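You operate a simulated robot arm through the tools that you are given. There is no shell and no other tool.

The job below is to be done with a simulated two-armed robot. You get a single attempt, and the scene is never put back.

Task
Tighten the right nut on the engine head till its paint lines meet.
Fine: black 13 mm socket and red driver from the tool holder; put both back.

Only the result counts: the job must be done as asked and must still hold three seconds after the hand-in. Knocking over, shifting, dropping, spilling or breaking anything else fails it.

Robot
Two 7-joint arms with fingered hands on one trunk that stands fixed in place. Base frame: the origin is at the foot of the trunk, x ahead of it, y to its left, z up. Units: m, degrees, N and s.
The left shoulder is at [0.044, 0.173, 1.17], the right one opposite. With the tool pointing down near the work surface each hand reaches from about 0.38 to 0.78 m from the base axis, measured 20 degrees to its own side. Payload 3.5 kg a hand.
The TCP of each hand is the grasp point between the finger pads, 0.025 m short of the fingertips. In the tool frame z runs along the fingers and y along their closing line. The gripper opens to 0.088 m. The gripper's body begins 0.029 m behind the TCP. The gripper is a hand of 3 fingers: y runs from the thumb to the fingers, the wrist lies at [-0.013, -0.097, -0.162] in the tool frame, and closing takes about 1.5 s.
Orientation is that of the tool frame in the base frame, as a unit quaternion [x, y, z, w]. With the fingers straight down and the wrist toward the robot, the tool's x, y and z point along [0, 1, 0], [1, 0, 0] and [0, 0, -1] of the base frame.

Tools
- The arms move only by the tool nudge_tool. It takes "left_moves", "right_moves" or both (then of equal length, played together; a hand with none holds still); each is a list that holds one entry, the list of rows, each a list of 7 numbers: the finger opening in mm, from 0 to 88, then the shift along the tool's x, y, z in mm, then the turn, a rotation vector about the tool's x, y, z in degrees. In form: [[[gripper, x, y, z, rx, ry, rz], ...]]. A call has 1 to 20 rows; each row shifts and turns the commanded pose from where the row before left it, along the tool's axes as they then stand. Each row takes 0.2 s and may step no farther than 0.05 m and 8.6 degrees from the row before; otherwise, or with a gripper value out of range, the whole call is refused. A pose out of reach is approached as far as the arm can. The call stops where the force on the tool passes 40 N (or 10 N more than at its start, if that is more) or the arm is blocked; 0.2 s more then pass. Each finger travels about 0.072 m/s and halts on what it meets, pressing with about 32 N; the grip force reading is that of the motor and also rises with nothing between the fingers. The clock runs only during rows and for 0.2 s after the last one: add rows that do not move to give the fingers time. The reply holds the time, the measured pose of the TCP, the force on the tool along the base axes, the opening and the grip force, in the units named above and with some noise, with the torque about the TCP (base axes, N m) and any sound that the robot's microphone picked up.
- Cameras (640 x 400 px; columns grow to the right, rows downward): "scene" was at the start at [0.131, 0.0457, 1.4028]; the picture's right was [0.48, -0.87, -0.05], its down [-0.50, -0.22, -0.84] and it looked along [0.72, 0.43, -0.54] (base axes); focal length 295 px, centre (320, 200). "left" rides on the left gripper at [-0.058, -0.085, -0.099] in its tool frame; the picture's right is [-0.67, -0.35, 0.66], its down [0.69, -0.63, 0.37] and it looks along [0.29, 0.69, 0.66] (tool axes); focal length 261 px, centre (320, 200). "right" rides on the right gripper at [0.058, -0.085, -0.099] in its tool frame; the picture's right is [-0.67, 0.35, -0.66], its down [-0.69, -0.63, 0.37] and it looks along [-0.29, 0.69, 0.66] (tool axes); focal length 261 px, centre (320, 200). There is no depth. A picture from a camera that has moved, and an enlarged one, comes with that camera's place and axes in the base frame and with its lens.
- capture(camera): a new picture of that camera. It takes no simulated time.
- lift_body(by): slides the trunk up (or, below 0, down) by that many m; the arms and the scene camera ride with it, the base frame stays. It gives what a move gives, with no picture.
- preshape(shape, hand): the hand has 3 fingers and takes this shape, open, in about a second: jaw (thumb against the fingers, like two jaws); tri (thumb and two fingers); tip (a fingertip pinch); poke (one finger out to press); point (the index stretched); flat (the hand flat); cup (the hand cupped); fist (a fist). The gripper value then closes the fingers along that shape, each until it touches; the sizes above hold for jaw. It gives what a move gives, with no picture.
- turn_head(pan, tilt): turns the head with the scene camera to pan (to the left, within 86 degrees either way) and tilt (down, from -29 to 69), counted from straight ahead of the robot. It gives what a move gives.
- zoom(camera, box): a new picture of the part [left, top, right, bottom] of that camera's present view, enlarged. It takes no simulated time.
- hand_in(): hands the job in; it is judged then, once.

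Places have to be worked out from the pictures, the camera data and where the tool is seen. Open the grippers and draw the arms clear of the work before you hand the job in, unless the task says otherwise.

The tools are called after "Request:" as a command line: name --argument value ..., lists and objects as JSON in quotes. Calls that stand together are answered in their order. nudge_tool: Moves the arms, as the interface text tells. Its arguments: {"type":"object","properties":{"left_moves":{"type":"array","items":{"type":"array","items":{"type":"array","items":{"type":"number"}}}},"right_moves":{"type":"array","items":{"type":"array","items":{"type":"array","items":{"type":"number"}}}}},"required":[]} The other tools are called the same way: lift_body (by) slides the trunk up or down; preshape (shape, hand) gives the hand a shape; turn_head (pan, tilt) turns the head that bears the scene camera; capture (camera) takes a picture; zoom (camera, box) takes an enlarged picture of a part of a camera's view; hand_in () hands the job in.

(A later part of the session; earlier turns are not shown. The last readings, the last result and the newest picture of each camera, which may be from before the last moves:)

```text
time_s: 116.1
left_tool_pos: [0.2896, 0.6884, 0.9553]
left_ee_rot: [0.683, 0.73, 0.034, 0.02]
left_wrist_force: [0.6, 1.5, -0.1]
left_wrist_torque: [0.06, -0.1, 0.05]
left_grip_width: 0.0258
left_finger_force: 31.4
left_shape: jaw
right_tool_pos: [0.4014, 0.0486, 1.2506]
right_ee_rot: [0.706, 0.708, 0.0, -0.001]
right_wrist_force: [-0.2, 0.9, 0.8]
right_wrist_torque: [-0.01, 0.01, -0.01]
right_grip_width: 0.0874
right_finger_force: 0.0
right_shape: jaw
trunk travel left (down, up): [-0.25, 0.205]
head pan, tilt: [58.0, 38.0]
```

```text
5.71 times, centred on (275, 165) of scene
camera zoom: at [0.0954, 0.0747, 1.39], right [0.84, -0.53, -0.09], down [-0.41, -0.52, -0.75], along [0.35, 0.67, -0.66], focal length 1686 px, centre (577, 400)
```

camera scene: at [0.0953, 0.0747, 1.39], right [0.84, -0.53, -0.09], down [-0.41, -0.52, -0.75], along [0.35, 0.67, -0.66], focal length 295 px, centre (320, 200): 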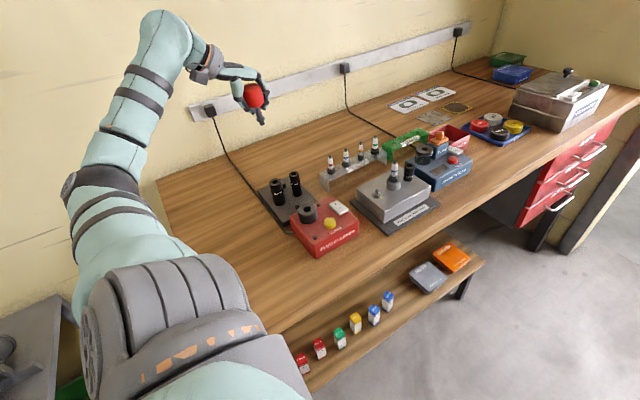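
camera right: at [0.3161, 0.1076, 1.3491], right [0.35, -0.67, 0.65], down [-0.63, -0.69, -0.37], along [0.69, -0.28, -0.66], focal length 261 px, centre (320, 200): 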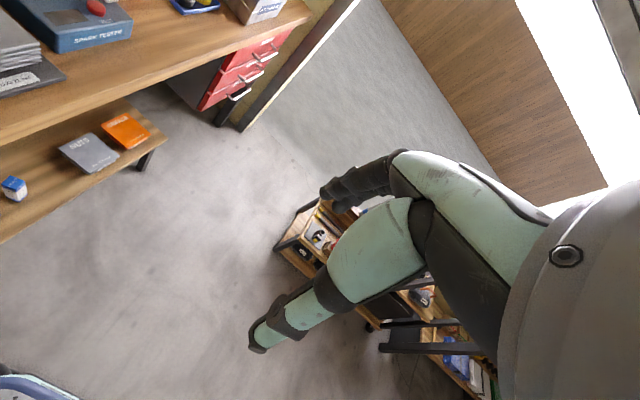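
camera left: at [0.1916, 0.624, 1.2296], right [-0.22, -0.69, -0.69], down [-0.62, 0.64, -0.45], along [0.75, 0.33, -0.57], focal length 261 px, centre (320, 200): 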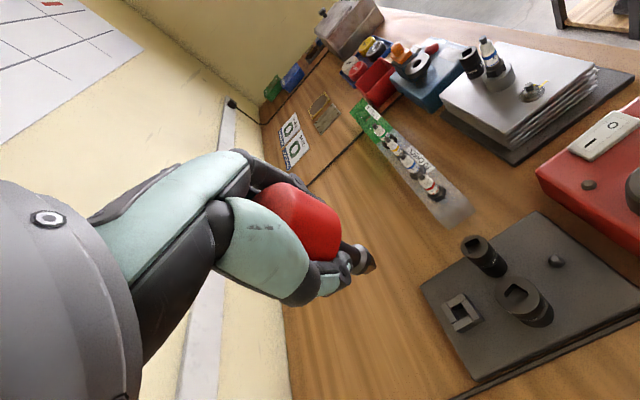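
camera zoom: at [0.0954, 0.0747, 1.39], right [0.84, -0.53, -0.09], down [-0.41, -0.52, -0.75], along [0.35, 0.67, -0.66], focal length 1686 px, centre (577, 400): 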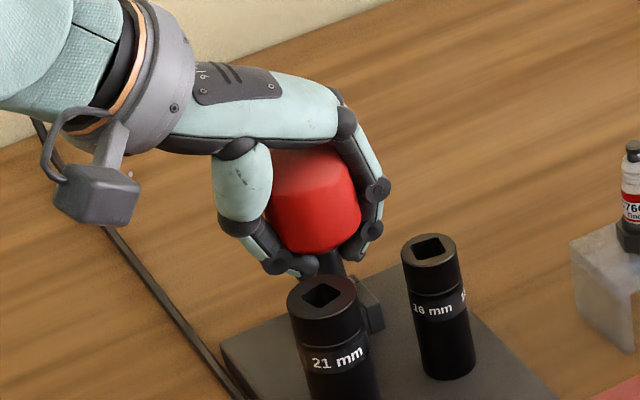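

The collar is at the block with balanced forces. Opening the fingers and rising straight up.

Request:
nudge_tool --left_moves '[[[35, 0, 0, 0, 0, 0, 0], [50, 0, 0, 0, 0, 0, 0], [65, 0, 0, 0, 0, 0, 0], [80, 0, 0, 0, 0, 0, 0], [84, 0, 0, 0, 0, 0, 0], [84, 0, 0, 0, 0, 0, 0]]]'

Request:
zoom --camera "scene" --box '[245, 130, 305, 200]'

Request:
zoom --camera "left" --box '[260, 170, 440, 320]'

```text
time_s: 117.5
left_tool_pos: [0.2901, 0.6887, 0.9565]
left_ee_rot: [0.684, 0.729, 0.034, 0.021]
left_wrist_force: [-0.2, 0.1, 0.7]
left_wrist_torque: [0.0, -0.03, -0.01]
left_grip_width: 0.0835
left_finger_force: 0.1
left_shape: jaw
right_tool_pos: [0.401, 0.0488, 1.2507]
right_ee_rot: [0.707, 0.708, 0.0, 0.0]
right_wrist_force: [0.8, -0.8, -0.5]
right_wrist_torque: [-0.02, 0.03, 0.03]
right_grip_width: 0.0875
right_finger_force: 0.0
right_shape: jaw
trunk travel left (down, up): [-0.25, 0.205]
head pan, tilt: [58.0, 38.0]
```

```text
5.71 times, centred on (275, 165) of scene
camera zoom: at [0.0952, 0.0744, 1.39], right [0.84, -0.53, -0.09], down [-0.41, -0.52, -0.75], along [0.35, 0.67, -0.66], focal length 1686 px, centre (577, 400)
```

zoom: 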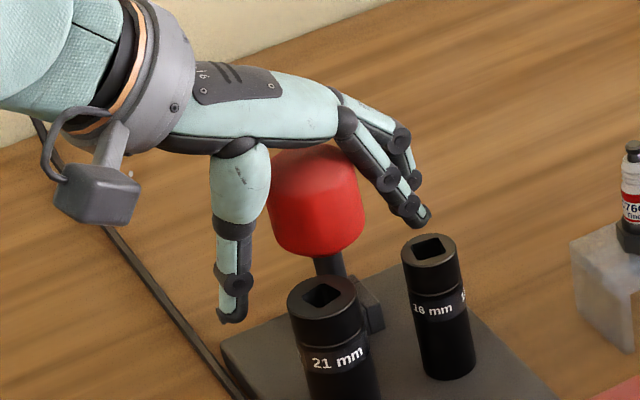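

```text
2.67 times, centred on (350, 245) of left
camera zoom: at [0.2018, 0.6223, 1.0491], right [-0.25, -0.68, -0.69], down [-0.64, 0.65, -0.4], along [0.72, 0.34, -0.6], focal length 695 px, centre (240, 80)
```

zoom: 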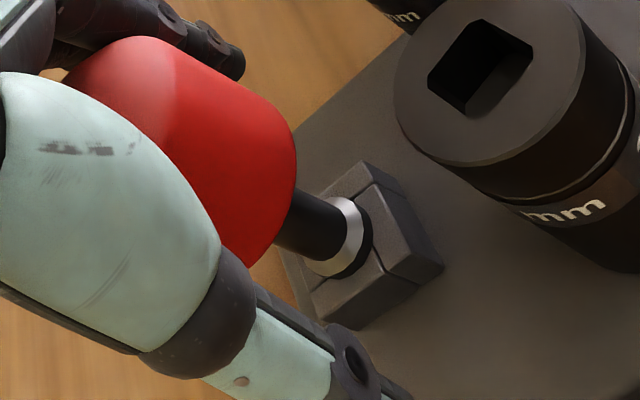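

The driver stands upright in its well. I'll rise, level the hand, and travel to above the socket on the nut.

Request:
nudge_tool --left_moves '[[[84, 0.37, 1.75, -22, 0, 0, 0], [84, 0.37, 1.75, -22, 0, 0, 0], [84, 0.37, 1.75, -22, 0, 0, 0], [84, 0.37, 1.75, -22, 0, 0, 0], [84, 0.37, 1.75, -22, 0, 0, 0], [84, 0, 0, 0, 4.55, -0.95, 0], [84, 0, 0, -25, 0, 0, 0], [84, 0, 0, -25, 0, 0, 0], [84, -29.6, 30.5, 0, 0, 0, 0], [84, -29.6, 30.5, 0, 0, 0, 0], [84, -29.6, 30.5, 0, 0, 0, 0], [84, -29.6, 30.5, 0, 0, 0, 0], [84, -29.6, 30.5, 0, 0, 0, 0], [84, -29.6, 30.5, 0, 0, 0, 0], [84, -29.6, 30.5, 0, 0, 0, 0], [84, -29.6, 30.5, 0, 0, 0, 0], [84, 0, 0, 0, 0, 0, 0]]]'

Request:
nudge_tool --left_moves '[[[70, 0, 0, 0, 0, 0, -7.6], [70, 0, 0, 0, 0, 0, -7.6], [70, 0, 0, 0, 0, 0, -7.6], [70, 0, 0, 0, 0, 0, -7.6], [70, 0, 0, 0, 0, 0, -7.6], [70, 0, 0, 0, 0, 0, -7.6], [70, 0, 0, 0, 0, 0, -7.6], [70, 0, 0, 0, 0, 0, -7.6], [70, 0, 0, 0, 0, 0, -7.6], [70, 0, 0, 0, 0, 0, 0], [70, 0, 0, 0, 0, 0, 0]]]'

Request:
turn_head --pan 42 --tilt 26

Request:
capture --camera "left"

Request:
capture --camera "scene"

```text
time_s: 121.1
left_tool_pos: [0.5496, 0.469, 1.1154]
left_ee_rot: [0.683, 0.73, 0.0, 0.0]
left_wrist_force: [-0.4, 0.3, -0.2]
left_wrist_torque: [0.0, -0.01, 0.02]
left_grip_width: 0.0836
left_finger_force: 0.1
left_shape: jaw
right_tool_pos: [0.4001, 0.0486, 1.2505]
right_ee_rot: [0.706, 0.708, 0.0, 0.0]
right_wrist_force: [-0.4, -0.4, -0.4]
right_wrist_torque: [-0.01, 0.02, -0.01]
right_grip_width: 0.0876
right_finger_force: 0.1
right_shape: jaw
trunk travel left (down, up): [-0.25, 0.205]
head pan, tilt: [58.0, 38.0]
```

```text
time_s: 123.5
left_tool_pos: [0.5484, 0.4675, 1.1165]
left_ee_rot: [0.156, 0.988, 0.0, 0.0]
left_wrist_force: [-0.9, 0.2, -0.8]
left_wrist_torque: [-0.03, 0.0, -0.01]
left_grip_width: 0.0704
left_finger_force: 0.0
left_shape: jaw
right_tool_pos: [0.4016, 0.0484, 1.2496]
right_ee_rot: [0.706, 0.708, 0.0, -0.001]
right_wrist_force: [0.2, 0.1, 0.2]
right_wrist_torque: [-0.05, 0.02, -0.01]
right_grip_width: 0.0876
right_finger_force: 0.0
right_shape: jaw
trunk travel left (down, up): [-0.25, 0.205]
head pan, tilt: [58.0, 38.0]
```

```text
time_s: 124.3
left_tool_pos: [0.5497, 0.4668, 1.1161]
left_ee_rot: [0.156, 0.988, 0.0, -0.001]
left_wrist_force: [-0.1, -0.5, -0.8]
left_wrist_torque: [0.02, -0.03, 0.03]
left_grip_width: 0.0701
left_finger_force: 0.0
left_shape: jaw
right_tool_pos: [0.4018, 0.0499, 1.2503]
right_ee_rot: [0.706, 0.708, -0.001, 0.0]
right_wrist_force: [0.3, 0.1, -1.3]
right_wrist_torque: [-0.01, -0.02, 0.0]
right_grip_width: 0.0875
right_finger_force: 0.1
right_shape: jaw
trunk travel left (down, up): [-0.25, 0.205]
head pan, tilt: [42.0, 26.0]
```

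```text
taken
camera left: at [0.5786, 0.369, 1.2169], right [0.53, -0.54, -0.66], down [-0.85, -0.39, -0.36], along [-0.06, 0.75, -0.66], focal length 261 px, centre (320, 200)
```

left: 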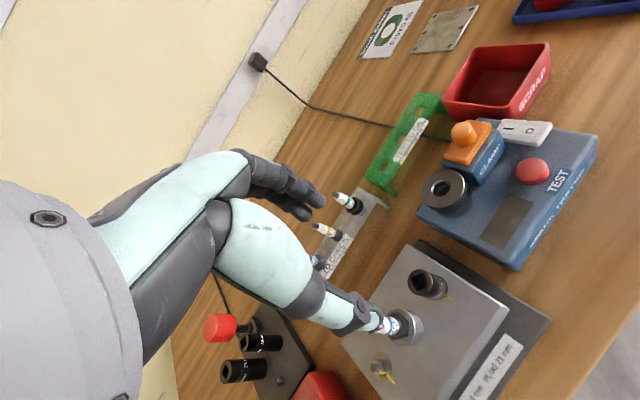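

```text
taken
camera scene: at [0.1197, 0.0627, 1.4061], right [0.67, -0.74, -0.07], down [-0.42, -0.29, -0.86], along [0.61, 0.6, -0.51], focal length 295 px, centre (320, 200)
```

scene: 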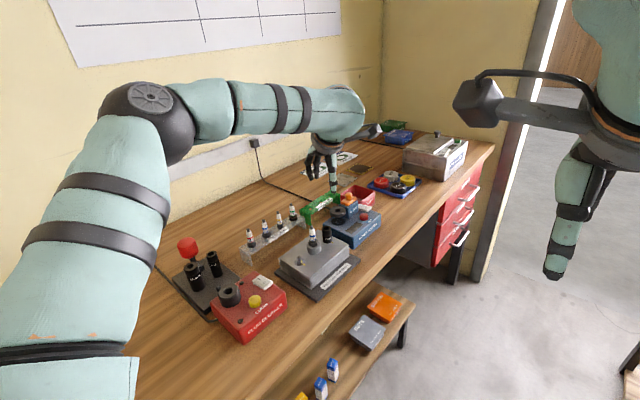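

Hovering over the socket at yaw 72°. I'll zoom to fix its position and yaw precisely.

Request:
zoom --camera "left" --box '[400, 258, 455, 308]'

Request:
zoom --camera "scene" --box '[300, 140, 345, 260]'

```text
8.00 times, centred on (428, 283) of left
camera zoom: at [0.5786, 0.369, 1.2169], right [0.53, -0.54, -0.66], down [-0.85, -0.39, -0.36], along [-0.06, 0.75, -0.66], focal length 2085 px, centre (-540, -464)
```

zoom: 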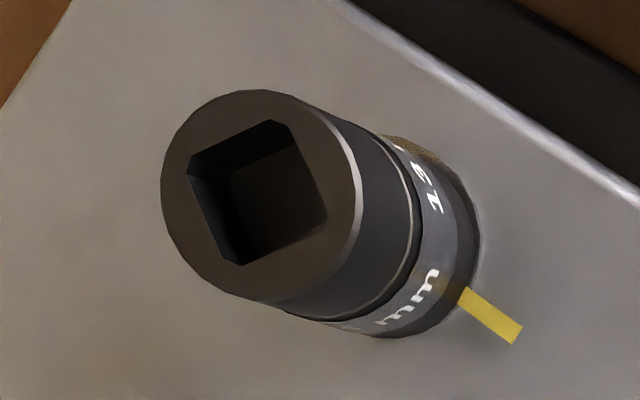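

```text
3.33 times, centred on (322, 200) of scene
camera zoom: at [0.1197, 0.0627, 1.4061], right [0.67, -0.74, -0.07], down [-0.42, -0.29, -0.86], along [0.61, 0.6, -0.51], focal length 984 px, centre (312, 200)
```

zoom: 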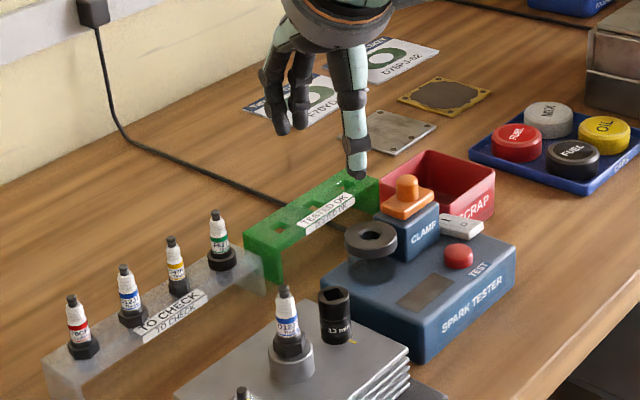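

Socket centre (0.5494, 0.4693). I'll shift 1.5 mm and lower the trunk 115 mm so the fingertips are just at the socket top, then check.

Request:
nudge_tool --left_moves '[[[70, 0.46, 1.43, 0, 0, 0, 0], [70, 0, 0, 0, 0, 0, 0]]]'

Request:
lift_body --by -0.115

Request:
capture --camera "left"

Request:
capture --camera "scene"

```text
time_s: 124.9
left_tool_pos: [0.5493, 0.4686, 1.1164]
left_ee_rot: [0.156, 0.988, 0.0, 0.0]
left_wrist_force: [-0.4, -0.1, 1.0]
left_wrist_torque: [0.02, 0.03, 0.01]
left_grip_width: 0.0703
left_finger_force: 0.0
left_shape: jaw
right_tool_pos: [0.4017, 0.0497, 1.2499]
right_ee_rot: [0.706, 0.708, -0.001, 0.0]
right_wrist_force: [0.9, 0.0, 0.6]
right_wrist_torque: [0.0, 0.03, -0.01]
right_grip_width: 0.0874
right_finger_force: 0.0
right_shape: jaw
trunk travel left (down, up): [-0.25, 0.205]
head pan, tilt: [42.0, 26.0]
```

```text
time_s: 126.4
left_tool_pos: [0.5489, 0.4694, 1.0026]
left_ee_rot: [0.156, 0.988, 0.001, -0.001]
left_wrist_force: [0.3, 0.0, -0.7]
left_wrist_torque: [-0.01, 0.01, 0.01]
left_grip_width: 0.0701
left_finger_force: 0.0
left_shape: jaw
right_tool_pos: [0.3995, 0.0486, 1.136]
right_ee_rot: [0.707, 0.708, 0.001, 0.0]
right_wrist_force: [-0.7, -0.6, 0.5]
right_wrist_torque: [-0.01, 0.01, -0.03]
right_grip_width: 0.0876
right_finger_force: 0.0
right_shape: jaw
trunk travel left (down, up): [-0.135, 0.32]
head pan, tilt: [42.0, 26.0]
```

```text
taken
camera left: at [0.5778, 0.3704, 1.1028], right [0.53, -0.54, -0.66], down [-0.85, -0.39, -0.37], along [-0.06, 0.75, -0.66], focal length 261 px, centre (320, 200)
```

left: 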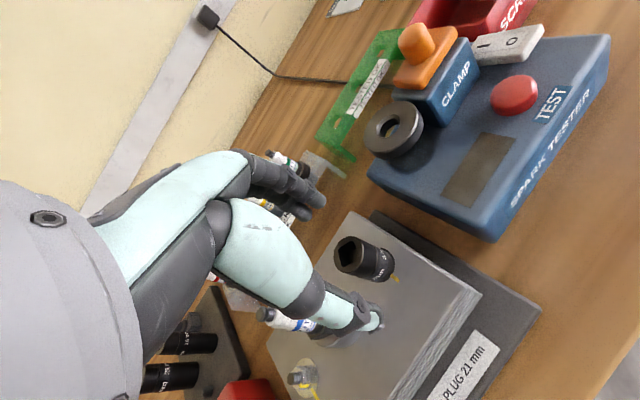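

```text
taken
camera scene: at [0.2001, 0.0626, 1.262], right [0.65, -0.74, -0.18], down [-0.55, -0.29, -0.78], along [0.53, 0.6, -0.6], focal length 295 px, centre (320, 200)
```

scene: 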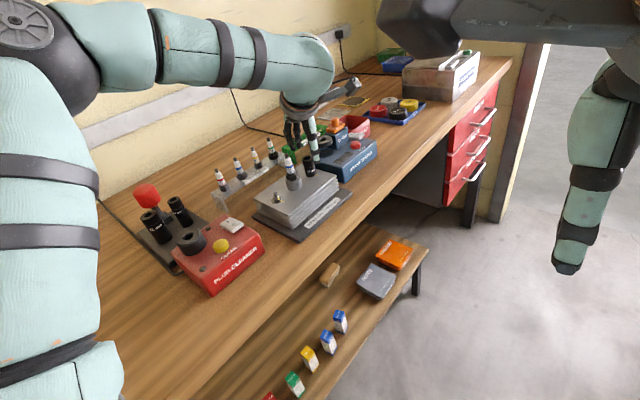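

The socket sits between thumb and fingers. Lowering the trunk 33 mm more to the grip height.

Request:
lift_body --by -0.033

Request:
zoom --camera "left" --box '[230, 160, 450, 350]'

Request:
zoom --camera "scene" --box '[270, 90, 340, 190]'

```text
time_s: 127.2
left_tool_pos: [0.5486, 0.4692, 0.97]
left_ee_rot: [0.156, 0.988, 0.0, 0.0]
left_wrist_force: [-1.3, -0.2, 0.5]
left_wrist_torque: [-0.01, -0.03, -0.02]
left_grip_width: 0.0702
left_finger_force: 0.0
left_shape: jaw
right_tool_pos: [0.4, 0.0494, 1.1037]
right_ee_rot: [0.707, 0.707, 0.001, -0.001]
right_wrist_force: [-0.9, -0.1, -0.1]
right_wrist_torque: [0.01, 0.0, 0.01]
right_grip_width: 0.0876
right_finger_force: 0.0
right_shape: jaw
trunk travel left (down, up): [-0.102, 0.353]
head pan, tilt: [42.0, 26.0]
```

```text
2.11 times, centred on (340, 255) of left
camera zoom: at [0.5775, 0.3703, 1.0702], right [0.53, -0.54, -0.66], down [-0.85, -0.39, -0.37], along [-0.06, 0.75, -0.66], focal length 549 px, centre (278, 84)
```

zoom: 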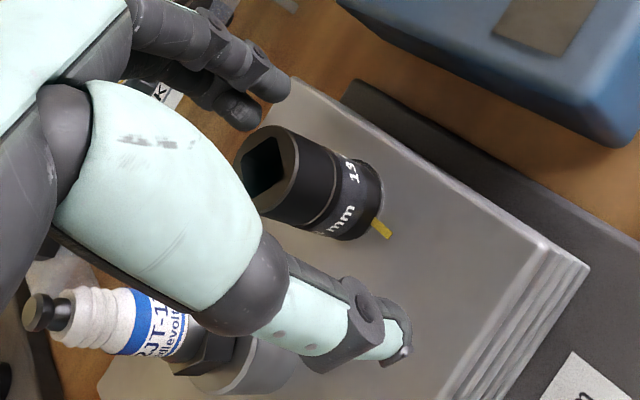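

```text
4.00 times, centred on (305, 140) of scene
camera zoom: at [0.2275, 0.0619, 1.213], right [0.63, -0.75, -0.21], down [-0.61, -0.3, -0.74], along [0.49, 0.59, -0.64], focal length 1180 px, centre (380, 440)
```

zoom: 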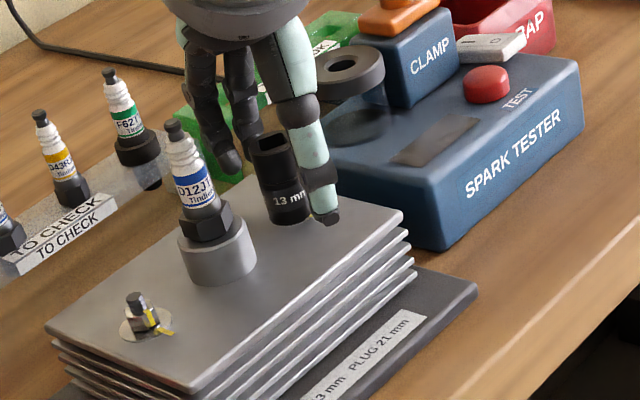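

Good straddle with clearance to the plug. Closing on the socket.

Request:
nudge_tool --left_moves '[[[50, 0, 0, 0, 0, 0, 0], [35, 0, 0, 0, 0, 0, 0], [20, 0, 0, 0, 0, 0, 0], [8, 0, 0, 0, 0, 0, 0], [5, 0, 0, 0, 0, 0, 0], [5, 0, 0, 0, 0, 0, 0]]]'

Request:
zoom --camera "left" --box '[260, 190, 420, 330]'

Request:
zoom --camera "scene" --box '[280, 110, 330, 170]'

```text
time_s: 128.6
left_tool_pos: [0.55, 0.4697, 0.9683]
left_ee_rot: [0.155, 0.988, 0.0, -0.002]
left_wrist_force: [0.1, 0.5, -0.5]
left_wrist_torque: [0.0, -0.01, 0.01]
left_grip_width: 0.0161
left_finger_force: 32.3
left_shape: jaw
right_tool_pos: [0.401, 0.0487, 1.1022]
right_ee_rot: [0.707, 0.708, -0.001, 0.0]
right_wrist_force: [0.2, 0.4, 0.1]
right_wrist_torque: [-0.02, 0.04, -0.01]
right_grip_width: 0.0877
right_finger_force: 0.0
right_shape: jaw
trunk travel left (down, up): [-0.102, 0.353]
head pan, tilt: [42.0, 26.0]
```

```text
2.86 times, centred on (340, 260) of left
camera zoom: at [0.5788, 0.3705, 1.0688], right [0.53, -0.54, -0.66], down [-0.85, -0.39, -0.36], along [-0.06, 0.75, -0.66], focal length 745 px, centre (263, 29)
```

zoom: 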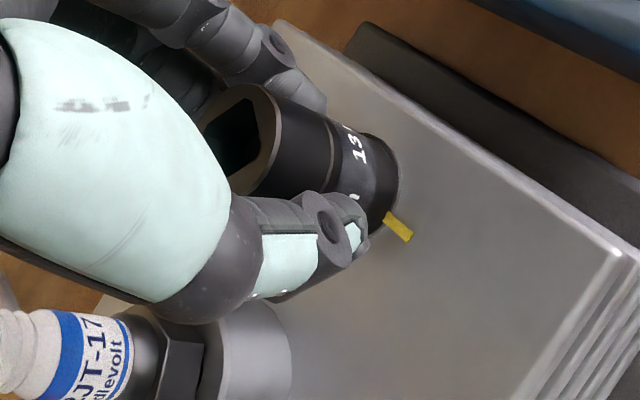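

```text
6.67 times, centred on (305, 140) of scene
camera zoom: at [0.2287, 0.062, 1.2122], right [0.63, -0.75, -0.21], down [-0.61, -0.31, -0.73], along [0.48, 0.59, -0.65], focal length 1967 px, centre (420, 600)
```

zoom: 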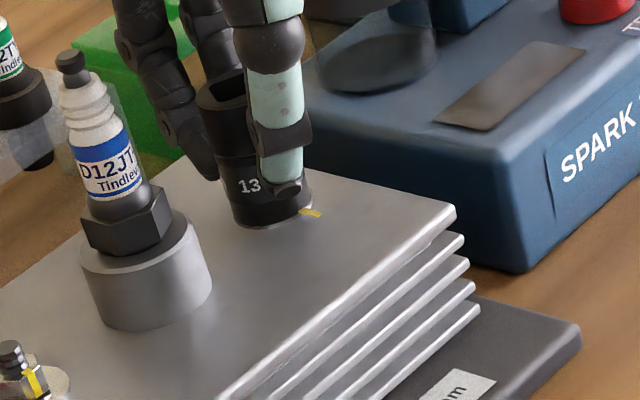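

Gripped well (16 mm, 32 N). I'll turn it a further 10° clockwise by hand and then lift the socket to inspect the nut.

Request:
nudge_tool --left_moves '[[[5, 0, 0, 0, 0, 0, 2.5], [5, 0, 0, 0, 0, 0, 2.5], [5, 0, 0, 0, 0, 0, 2.5], [5, 0, 0, 0, 0, 0, 2.5], [5, 0, 0, 0, 0, 0, 0]]]'

Request:
zoom --camera "left" --box '[260, 190, 420, 330]'

Request:
zoom --camera "scene" --box '[280, 110, 330, 170]'

```text
time_s: 129.8
left_tool_pos: [0.5485, 0.4694, 0.9674]
left_ee_rot: [0.241, 0.971, 0.001, -0.001]
left_wrist_force: [0.7, -0.2, 0.2]
left_wrist_torque: [0.0, -0.03, 0.0]
left_grip_width: 0.0161
left_finger_force: 31.5
left_shape: jaw
right_tool_pos: [0.4008, 0.0498, 1.1027]
right_ee_rot: [0.706, 0.708, -0.001, -0.001]
right_wrist_force: [-0.4, 0.5, -0.3]
right_wrist_torque: [-0.01, -0.03, -0.01]
right_grip_width: 0.0876
right_finger_force: 0.0
right_shape: jaw
trunk travel left (down, up): [-0.102, 0.353]
head pan, tilt: [42.0, 26.0]
```

```text
2.86 times, centred on (340, 260) of left
camera zoom: at [0.5608, 0.3677, 1.0688], right [0.43, -0.62, -0.66], down [-0.9, -0.23, -0.36], along [0.07, 0.75, -0.66], focal length 745 px, centre (263, 29)
```

zoom: 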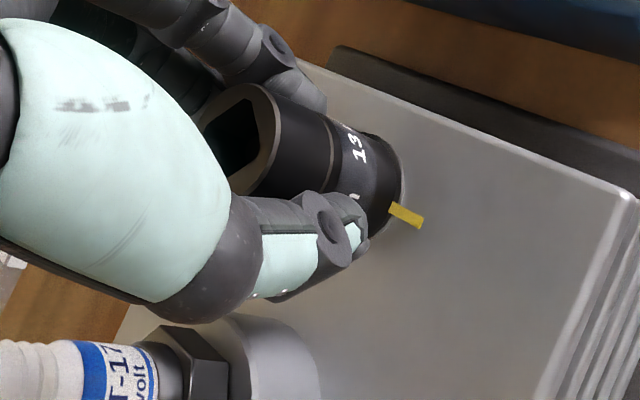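

```text
6.67 times, centred on (305, 140) of scene
camera zoom: at [0.2289, 0.0618, 1.2121], right [0.63, -0.75, -0.21], down [-0.61, -0.3, -0.73], along [0.48, 0.59, -0.65], focal length 1967 px, centre (420, 600)
```

zoom: 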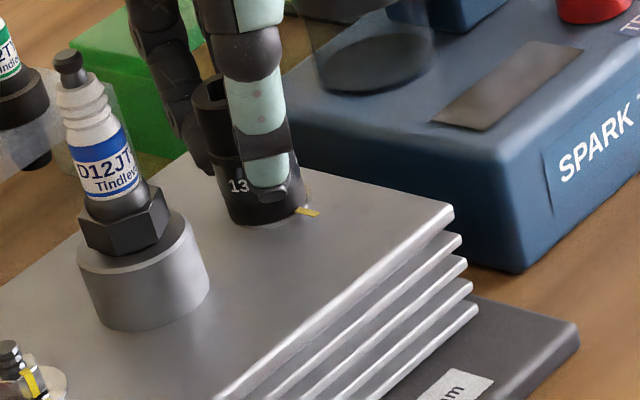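

Turned 10° smoothly. Now lift the socket straight up 40 mm to see the nut.

Request:
nudge_tool --left_moves '[[[5, 0, 0, -6, 0, 0, 0], [5, 0, 0, -10, 0, 0, 0], [5, 0, 0, -12, 0, 0, 0], [5, 0, 0, -12, 0, 0, 0], [5, 0, 0, 0, 0, 0, 0]]]'

Request:
capture --camera "left"

Request:
zoom --camera "scene" --box '[280, 100, 340, 170]'

```text
time_s: 130.9
left_tool_pos: [0.5505, 0.4695, 1.0085]
left_ee_rot: [0.241, 0.97, 0.0, -0.001]
left_wrist_force: [0.5, 0.3, -0.8]
left_wrist_torque: [0.0, 0.02, 0.0]
left_grip_width: 0.0162
left_finger_force: 32.3
left_shape: jaw
right_tool_pos: [0.4003, 0.0483, 1.1023]
right_ee_rot: [0.706, 0.708, 0.0, -0.001]
right_wrist_force: [0.1, 0.0, 0.8]
right_wrist_torque: [-0.03, 0.0, 0.03]
right_grip_width: 0.0876
right_finger_force: 0.1
right_shape: jaw
trunk travel left (down, up): [-0.102, 0.353]
head pan, tilt: [42.0, 26.0]
```

```text
taken
camera left: at [0.5613, 0.3679, 1.1096], right [0.43, -0.62, -0.66], down [-0.9, -0.24, -0.36], along [0.07, 0.75, -0.66], focal length 261 px, centre (320, 200)
```

left: 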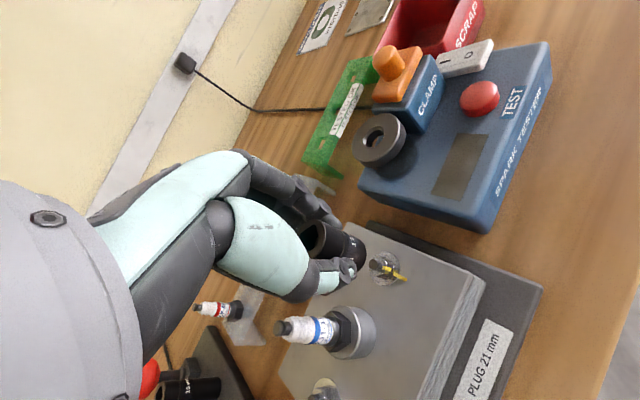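

```text
5.71 times, centred on (310, 135) of scene
camera zoom: at [0.229, 0.0621, 1.2121], right [0.63, -0.75, -0.21], down [-0.61, -0.3, -0.73], along [0.48, 0.59, -0.65], focal length 1686 px, centre (377, 571)
```

zoom: 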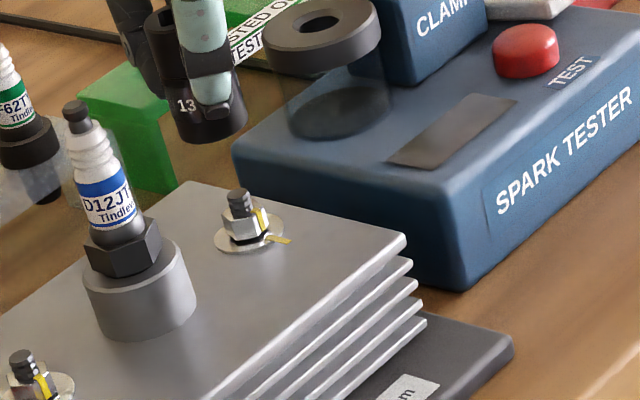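

The socket came up with the hand and the nut is visible — its mark is now close to the base mark. Zooming in.

Request:
zoom --camera "left" --box '[365, 240, 415, 290]'

Request:
zoom --camera "scene" --box '[288, 128, 312, 152]'

Request:
zoom --camera "left" --box '[300, 370, 350, 400]'

Request:
zoom --camera "scene" --box '[258, 155, 282, 179]'

```text
8.00 times, centred on (390, 265) of left
camera zoom: at [0.5613, 0.3679, 1.1096], right [0.43, -0.62, -0.66], down [-0.9, -0.24, -0.36], along [0.07, 0.75, -0.66], focal length 2085 px, centre (-240, -320)
```

zoom: 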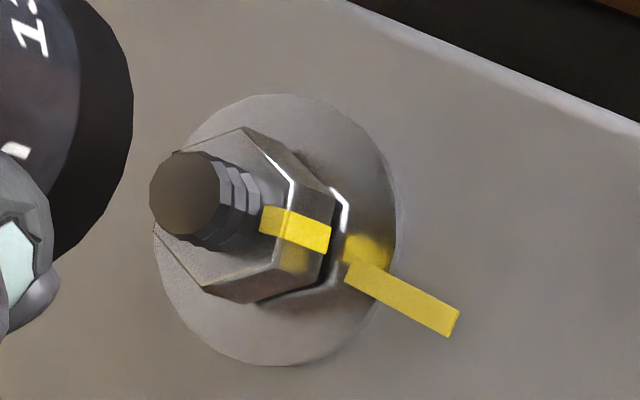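

```text
16.00 times, centred on (300, 140) of scene
camera zoom: at [0.229, 0.0621, 1.2121], right [0.63, -0.75, -0.21], down [-0.61, -0.3, -0.73], along [0.48, 0.59, -0.65], focal length 4722 px, centre (640, 1160)
```

zoom: 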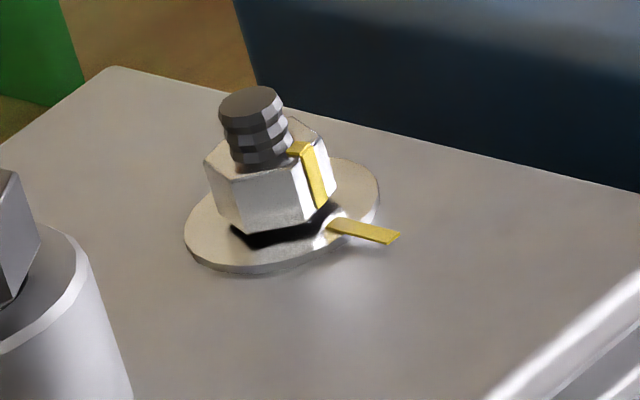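

```text
12.80 times, centred on (325, 385) of left
camera zoom: at [0.5613, 0.3679, 1.1096], right [0.43, -0.62, -0.66], down [-0.9, -0.24, -0.36], along [0.07, 0.75, -0.66], focal length 3336 px, centre (256, -2168)
```

zoom: 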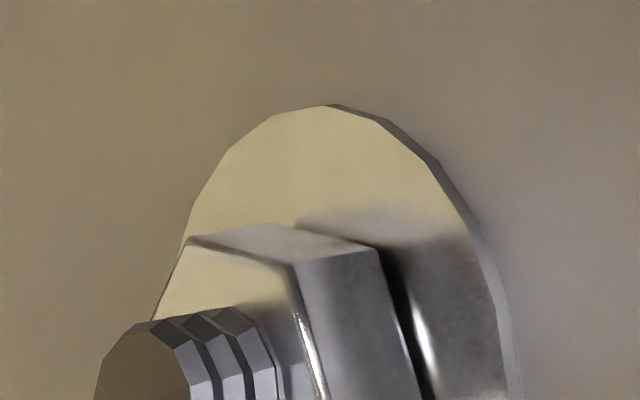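

```text
16.00 times, centred on (270, 167) of scene
camera zoom: at [0.229, 0.0621, 1.2121], right [0.63, -0.75, -0.21], down [-0.61, -0.3, -0.73], along [0.48, 0.59, -0.65], focal length 4722 px, centre (1120, 728)
```

zoom: 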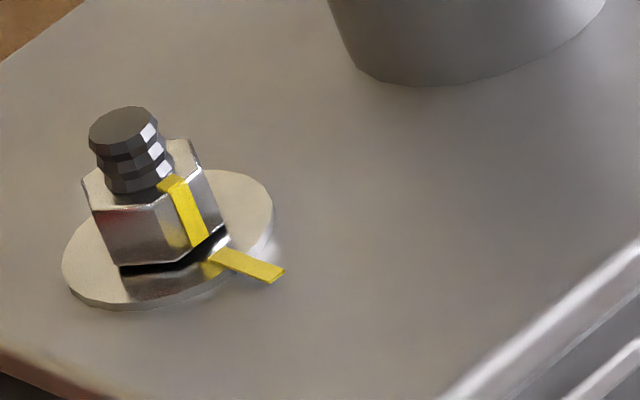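

The nut has come down and its mark is at about −78°, with the base mark at −90°: about 12° still to go. I'll lower the socket back onto the nut at the same yaw.

Request:
nudge_tool --left_moves '[[[5, 0, 0, 12, 0, 0, 0], [5, 0, 0, 12, 0, 0, 0], [5, 0, 0, 8, 0, 0, 0], [5, 0, 0, 5, 0, 0, 0], [5, 0, 0, 3, 0, 0, 0], [5, 0, 0, 0, 0, 0, 0]]]'

Request:
zoom --camera "left" --box '[260, 190, 420, 330]'

Request:
zoom --camera "scene" --box '[280, 110, 330, 170]'

```text
time_s: 132.3
left_tool_pos: [0.5506, 0.4692, 0.9679]
left_ee_rot: [0.241, 0.97, 0.001, 0.0]
left_wrist_force: [0.5, -0.2, 0.7]
left_wrist_torque: [0.0, 0.0, -0.03]
left_grip_width: 0.0162
left_finger_force: 31.7
left_shape: jaw
right_tool_pos: [0.4007, 0.0494, 1.1024]
right_ee_rot: [0.706, 0.708, -0.001, 0.0]
right_wrist_force: [0.8, 0.3, 0.2]
right_wrist_torque: [-0.01, 0.03, 0.01]
right_grip_width: 0.0878
right_finger_force: 0.0
right_shape: jaw
trunk travel left (down, up): [-0.102, 0.353]
head pan, tilt: [42.0, 26.0]
```

```text
2.86 times, centred on (340, 260) of left
camera zoom: at [0.5613, 0.3667, 1.0688], right [0.43, -0.62, -0.66], down [-0.9, -0.24, -0.36], along [0.07, 0.75, -0.66], focal length 745 px, centre (263, 29)
```

zoom: 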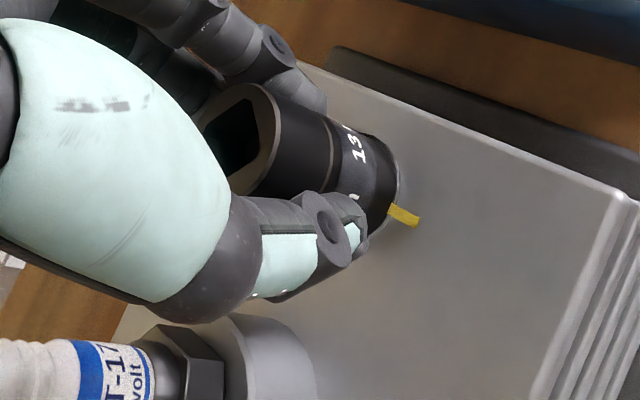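

```text
6.67 times, centred on (305, 140) of scene
camera zoom: at [0.2288, 0.0619, 1.2123], right [0.63, -0.75, -0.21], down [-0.61, -0.3, -0.73], along [0.48, 0.59, -0.65], focal length 1967 px, centre (420, 600)
```

zoom: 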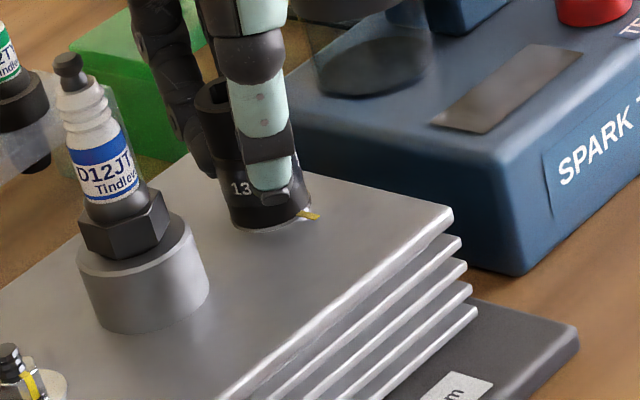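

The socket slid back over the nut without resistance. Turning 12° more clockwise.

Request:
nudge_tool --left_moves '[[[5, 0, 0, 0, 0, 0, 3], [5, 0, 0, 0, 0, 0, 3], [5, 0, 0, 0, 0, 0, 3], [5, 0, 0, 0, 0, 0, 3], [5, 0, 0, 0, 0, 0, 0], [5, 0, 0, 0, 0, 0, 0]]]'

Request:
nudge_tool --left_moves '[[[5, 0, 0, -6, 0, 0, 0], [5, 0, 0, -10, 0, 0, 0], [5, 0, 0, -12, 0, 0, 0], [5, 0, 0, -12, 0, 0, 0], [5, 0, 0, 0, 0, 0, 0]]]'

Request:
capture --camera "left"

Request:
zoom --camera "scene" --box '[288, 128, 312, 152]'

```text
time_s: 133.8
left_tool_pos: [0.5495, 0.4688, 0.9685]
left_ee_rot: [0.341, 0.94, -0.001, -0.001]
left_wrist_force: [1.0, 0.4, -1.1]
left_wrist_torque: [0.03, -0.01, -0.01]
left_grip_width: 0.0162
left_finger_force: 32.1
left_shape: jaw
right_tool_pos: [0.4008, 0.0491, 1.1027]
right_ee_rot: [0.707, 0.707, 0.0, -0.001]
right_wrist_force: [0.2, 0.5, -0.2]
right_wrist_torque: [-0.01, -0.02, 0.0]
right_grip_width: 0.0876
right_finger_force: 0.1
right_shape: jaw
trunk travel left (down, up): [-0.102, 0.353]
head pan, tilt: [42.0, 26.0]
```

```text
time_s: 134.9
left_tool_pos: [0.5511, 0.4696, 1.0082]
left_ee_rot: [0.341, 0.94, 0.0, -0.001]
left_wrist_force: [-0.7, 0.6, -0.1]
left_wrist_torque: [-0.01, -0.04, 0.04]
left_grip_width: 0.0161
left_finger_force: 32.3
left_shape: jaw
right_tool_pos: [0.4018, 0.0507, 1.1037]
right_ee_rot: [0.707, 0.708, -0.001, -0.001]
right_wrist_force: [-0.5, 0.5, 0.3]
right_wrist_torque: [0.02, 0.02, -0.01]
right_grip_width: 0.0874
right_finger_force: 0.0
right_shape: jaw
trunk travel left (down, up): [-0.102, 0.353]
head pan, tilt: [42.0, 26.0]
```

```text
taken
camera left: at [0.54, 0.3661, 1.1082], right [0.29, -0.7, -0.66], down [-0.93, -0.04, -0.36], along [0.23, 0.72, -0.66], focal length 261 px, centre (320, 200)
```

left: 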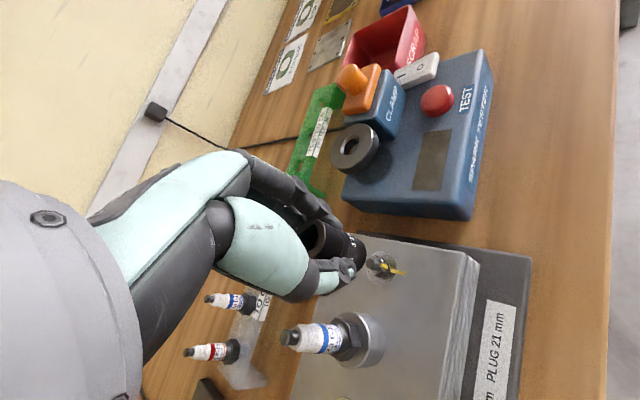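

```text
16.00 times, centred on (300, 140) of scene
camera zoom: at [0.229, 0.062, 1.2122], right [0.63, -0.75, -0.21], down [-0.61, -0.3, -0.73], along [0.48, 0.59, -0.65], focal length 4722 px, centre (640, 1160)
```

zoom: 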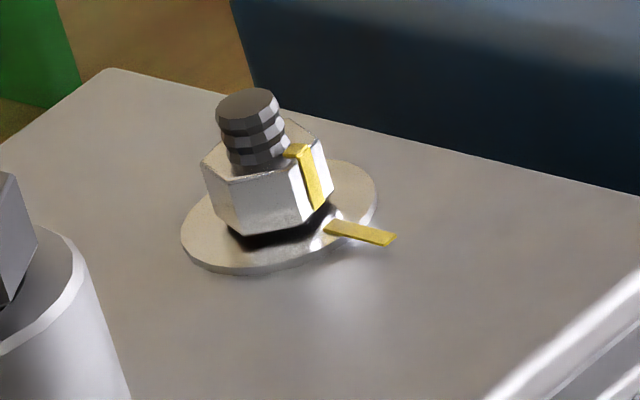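

Request:
zoom --camera "left" --box '[355, 242, 405, 292]'

Request:
zoom --camera "scene" --box '[258, 155, 282, 179]'

```text
8.00 times, centred on (380, 267) of left
camera zoom: at [0.54, 0.3661, 1.1082], right [0.29, -0.7, -0.66], down [-0.93, -0.04, -0.36], along [0.23, 0.72, -0.66], focal length 2085 px, centre (-160, -336)
```

zoom: 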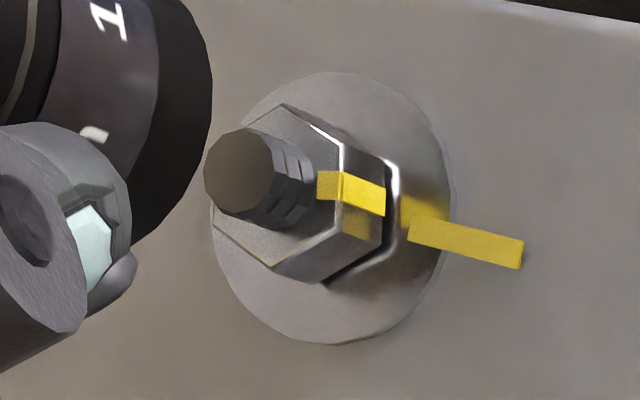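

```text
16.00 times, centred on (270, 167) of scene
camera zoom: at [0.229, 0.062, 1.2122], right [0.63, -0.75, -0.21], down [-0.61, -0.3, -0.73], along [0.48, 0.59, -0.65], focal length 4722 px, centre (1120, 728)
```

zoom: 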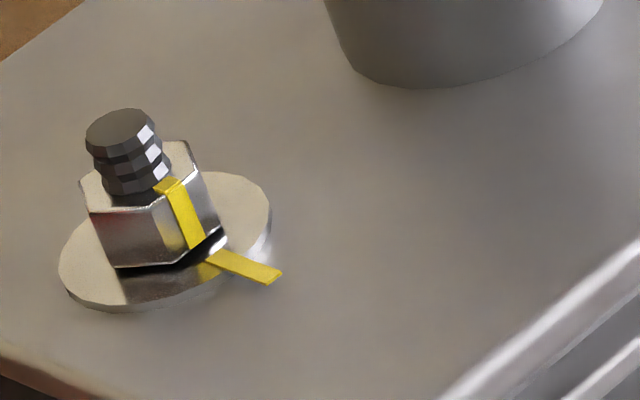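

The socket didn't slip in the fingers, but the nut moved only ~2° (mark now ≈ −80°): the hex has ~10° of play. I'll lower it again, release, swing the hand back to a higher yaw, and regrip for another stroke.

Request:
nudge_tool --left_moves '[[[5, 0, 0, 12, 0, 0, 0], [5, 0, 0, 12, 0, 0, 0], [5, 0, 0, 8, 0, 0, 0], [5, 0, 0, 5, 0, 0, 0], [5, 0, 0, 3, 0, 0, 0], [5, 0, 0, 0, 0, 0, 0]]]'

Request:
nudge_tool --left_moves '[[[20, 0, 0, 0, 0, 0, 0], [35, 0, 0, 0, 0, 0, 0], [50, 0, 0, 0, 0, 0, 0], [62, 0, 0, 0, 0, 0, 0], [62, 0, 0, 0, 0, 0, 0], [62, 0, 0, 0, 0, 0, -5], [62, 0, 0, 0, 0, 0, -5], [62, 0, 0, 0, 0, 0, -5], [62, 0, 0, 0, 0, 0, -5], [62, 0, 0, 0, 0, 0, -5], [62, 0, 0, 0, 0, 0, 0]]]'

Request:
zoom --camera "left" --box '[240, 180, 420, 330]'

Request:
zoom --camera "scene" --box '[280, 100, 330, 170]'

```text
time_s: 136.3
left_tool_pos: [0.549, 0.4696, 0.9681]
left_ee_rot: [0.341, 0.94, 0.001, 0.0]
left_wrist_force: [0.3, 0.5, 1.3]
left_wrist_torque: [0.02, 0.0, 0.04]
left_grip_width: 0.0164
left_finger_force: 32.1
left_shape: jaw
right_tool_pos: [0.4017, 0.0499, 1.1032]
right_ee_rot: [0.706, 0.708, -0.001, -0.001]
right_wrist_force: [0.4, 0.1, 0.2]
right_wrist_torque: [-0.02, -0.01, 0.03]
right_grip_width: 0.0875
right_finger_force: 0.1
right_shape: jaw
trunk travel left (down, up): [-0.102, 0.353]
head pan, tilt: [42.0, 26.0]
```

```text
time_s: 138.8
left_tool_pos: [0.55, 0.469, 0.9678]
left_ee_rot: [0.129, 0.992, 0.0, -0.001]
left_wrist_force: [0.0, 0.2, -0.6]
left_wrist_torque: [-0.01, 0.0, -0.03]
left_grip_width: 0.0615
left_finger_force: 0.0
left_shape: jaw
right_tool_pos: [0.4019, 0.0492, 1.1018]
right_ee_rot: [0.706, 0.708, 0.0, 0.0]
right_wrist_force: [-0.2, 0.9, 0.5]
right_wrist_torque: [0.0, -0.01, -0.01]
right_grip_width: 0.0877
right_finger_force: 0.1
right_shape: jaw
trunk travel left (down, up): [-0.102, 0.353]
head pan, tilt: [42.0, 26.0]
```

```text
2.67 times, centred on (330, 255) of left
camera zoom: at [0.5836, 0.3718, 1.0688], right [0.56, -0.51, -0.66], down [-0.82, -0.43, -0.36], along [-0.1, 0.74, -0.66], focal length 695 px, centre (293, 53)
```

zoom: 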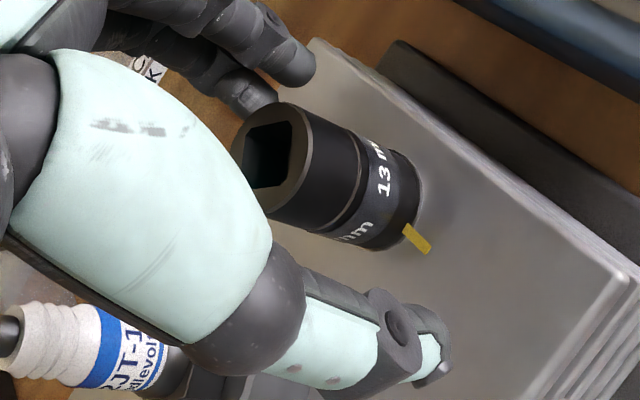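

```text
5.71 times, centred on (305, 135) of scene
camera zoom: at [0.2287, 0.0618, 1.2123], right [0.63, -0.75, -0.21], down [-0.61, -0.3, -0.73], along [0.48, 0.59, -0.65], focal length 1686 px, centre (406, 571)
```

zoom: 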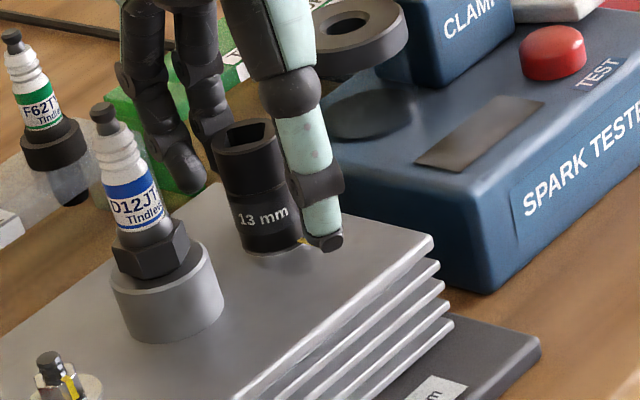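

Hand is at yaw 75° with the socket standing on the nut. Closing and turning 10° clockwise.

Request:
nudge_tool --left_moves '[[[45, 0, 0, 0, 0, 0, 0], [30, 0, 0, 0, 0, 0, 0], [15, 0, 0, 0, 0, 0, 0], [5, 0, 0, 0, 0, 0, 0], [5, 0, 0, 0, 0, 0, 0], [5, 0, 0, 0, 0, 0, 0]]]'

Request:
zoom --camera "left" --box '[260, 190, 420, 330]'

Request:
zoom --camera "scene" --box '[280, 110, 330, 170]'

```text
time_s: 140.2
left_tool_pos: [0.5486, 0.4691, 0.9675]
left_ee_rot: [0.129, 0.992, 0.0, -0.001]
left_wrist_force: [0.1, 0.0, -0.2]
left_wrist_torque: [0.04, 0.0, 0.01]
left_grip_width: 0.0159
left_finger_force: 31.9
left_shape: jaw
right_tool_pos: [0.4028, 0.0492, 1.1024]
right_ee_rot: [0.706, 0.708, 0.0, 0.0]
right_wrist_force: [0.6, 0.3, 0.2]
right_wrist_torque: [0.02, -0.02, -0.02]
right_grip_width: 0.0878
right_finger_force: 0.1
right_shape: jaw
trunk travel left (down, up): [-0.102, 0.353]
head pan, tilt: [42.0, 26.0]
```

```text
2.86 times, centred on (340, 260) of left
camera zoom: at [0.5838, 0.3719, 1.0685], right [0.56, -0.51, -0.66], down [-0.83, -0.43, -0.36], along [-0.1, 0.74, -0.66], focal length 745 px, centre (263, 29)
```

zoom: 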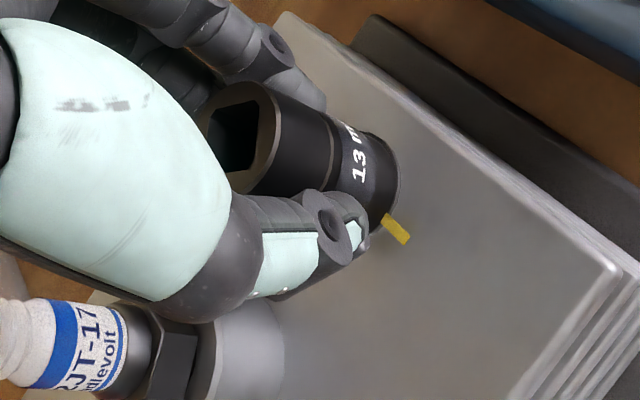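

```text
6.67 times, centred on (305, 140) of scene
camera zoom: at [0.229, 0.0619, 1.2122], right [0.63, -0.75, -0.21], down [-0.61, -0.3, -0.73], along [0.48, 0.59, -0.65], focal length 1967 px, centre (420, 600)
```

zoom: 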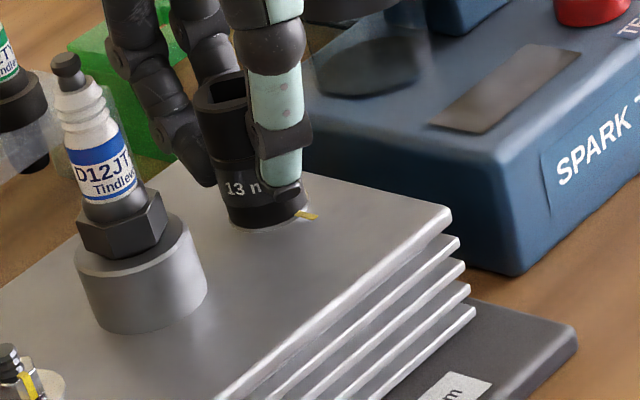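

The label shows the socket is still at about its last contact position, so this turn should carry the nut directly. Turning 10.5° clockwise, then lifting to inspect.

Request:
nudge_tool --left_moves '[[[5, 0, 0, 0, 0, 0, 3.5], [5, 0, 0, 0, 0, 0, 3.5], [5, 0, 0, 0, 0, 0, 3.5], [5, 0, 0, 0, 0, 0, 0], [5, 0, 0, 0, 0, 0, 0]]]'

Request:
nudge_tool --left_moves '[[[5, 0, 0, -6, 0, 0, 0], [5, 0, 0, -10, 0, 0, 0], [5, 0, 0, -12, 0, 0, 0], [5, 0, 0, -12, 0, 0, 0], [5, 0, 0, 0, 0, 0, 0]]]'

Request:
zoom --camera "left" --box '[360, 235, 420, 295]'

Request:
zoom --camera "scene" --box '[288, 128, 312, 152]'

```text
time_s: 141.3
left_tool_pos: [0.5504, 0.4693, 0.9687]
left_ee_rot: [0.22, 0.975, 0.0, -0.001]
left_wrist_force: [-0.1, -0.4, 0.8]
left_wrist_torque: [-0.02, 0.02, -0.02]
left_grip_width: 0.016
left_finger_force: 31.8
left_shape: jaw
right_tool_pos: [0.4016, 0.0498, 1.103]
right_ee_rot: [0.707, 0.708, 0.0, -0.001]
right_wrist_force: [0.1, -0.8, 0.5]
right_wrist_torque: [-0.03, -0.02, 0.04]
right_grip_width: 0.0875
right_finger_force: 0.0
right_shape: jaw
trunk travel left (down, up): [-0.102, 0.353]
head pan, tilt: [42.0, 26.0]
```

```text
time_s: 142.6
left_tool_pos: [0.5501, 0.4724, 1.0083]
left_ee_rot: [0.22, 0.976, 0.0, -0.001]
left_wrist_force: [0.1, -0.5, -0.5]
left_wrist_torque: [0.01, 0.01, 0.01]
left_grip_width: 0.0155
left_finger_force: 31.5
left_shape: jaw
right_tool_pos: [0.4021, 0.0491, 1.1031]
right_ee_rot: [0.706, 0.708, 0.0, -0.001]
right_wrist_force: [-1.3, -0.6, 0.3]
right_wrist_torque: [0.0, -0.01, 0.02]
right_grip_width: 0.0877
right_finger_force: 0.1
right_shape: jaw
trunk travel left (down, up): [-0.102, 0.353]
head pan, tilt: [42.0, 26.0]
```

```text
6.67 times, centred on (390, 265) of left
camera zoom: at [0.566, 0.3698, 1.1093], right [0.45, -0.6, -0.66], down [-0.89, -0.27, -0.36], along [0.04, 0.75, -0.66], focal length 1738 px, centre (-147, -233)
```

zoom: 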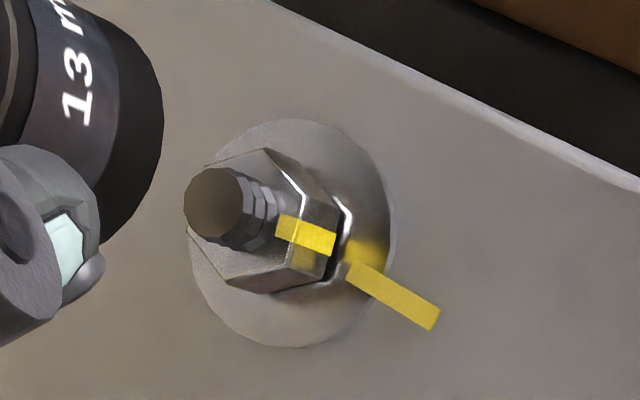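

```text
16.00 times, centred on (300, 140) of scene
camera zoom: at [0.2291, 0.0621, 1.2122], right [0.63, -0.75, -0.21], down [-0.61, -0.3, -0.73], along [0.48, 0.59, -0.65], focal length 4722 px, centre (640, 1160)
```

zoom: 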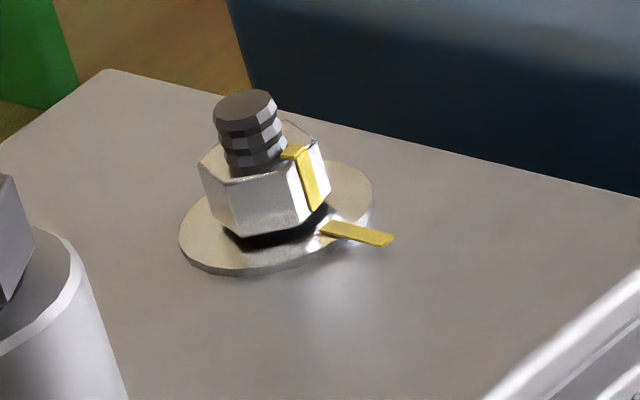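

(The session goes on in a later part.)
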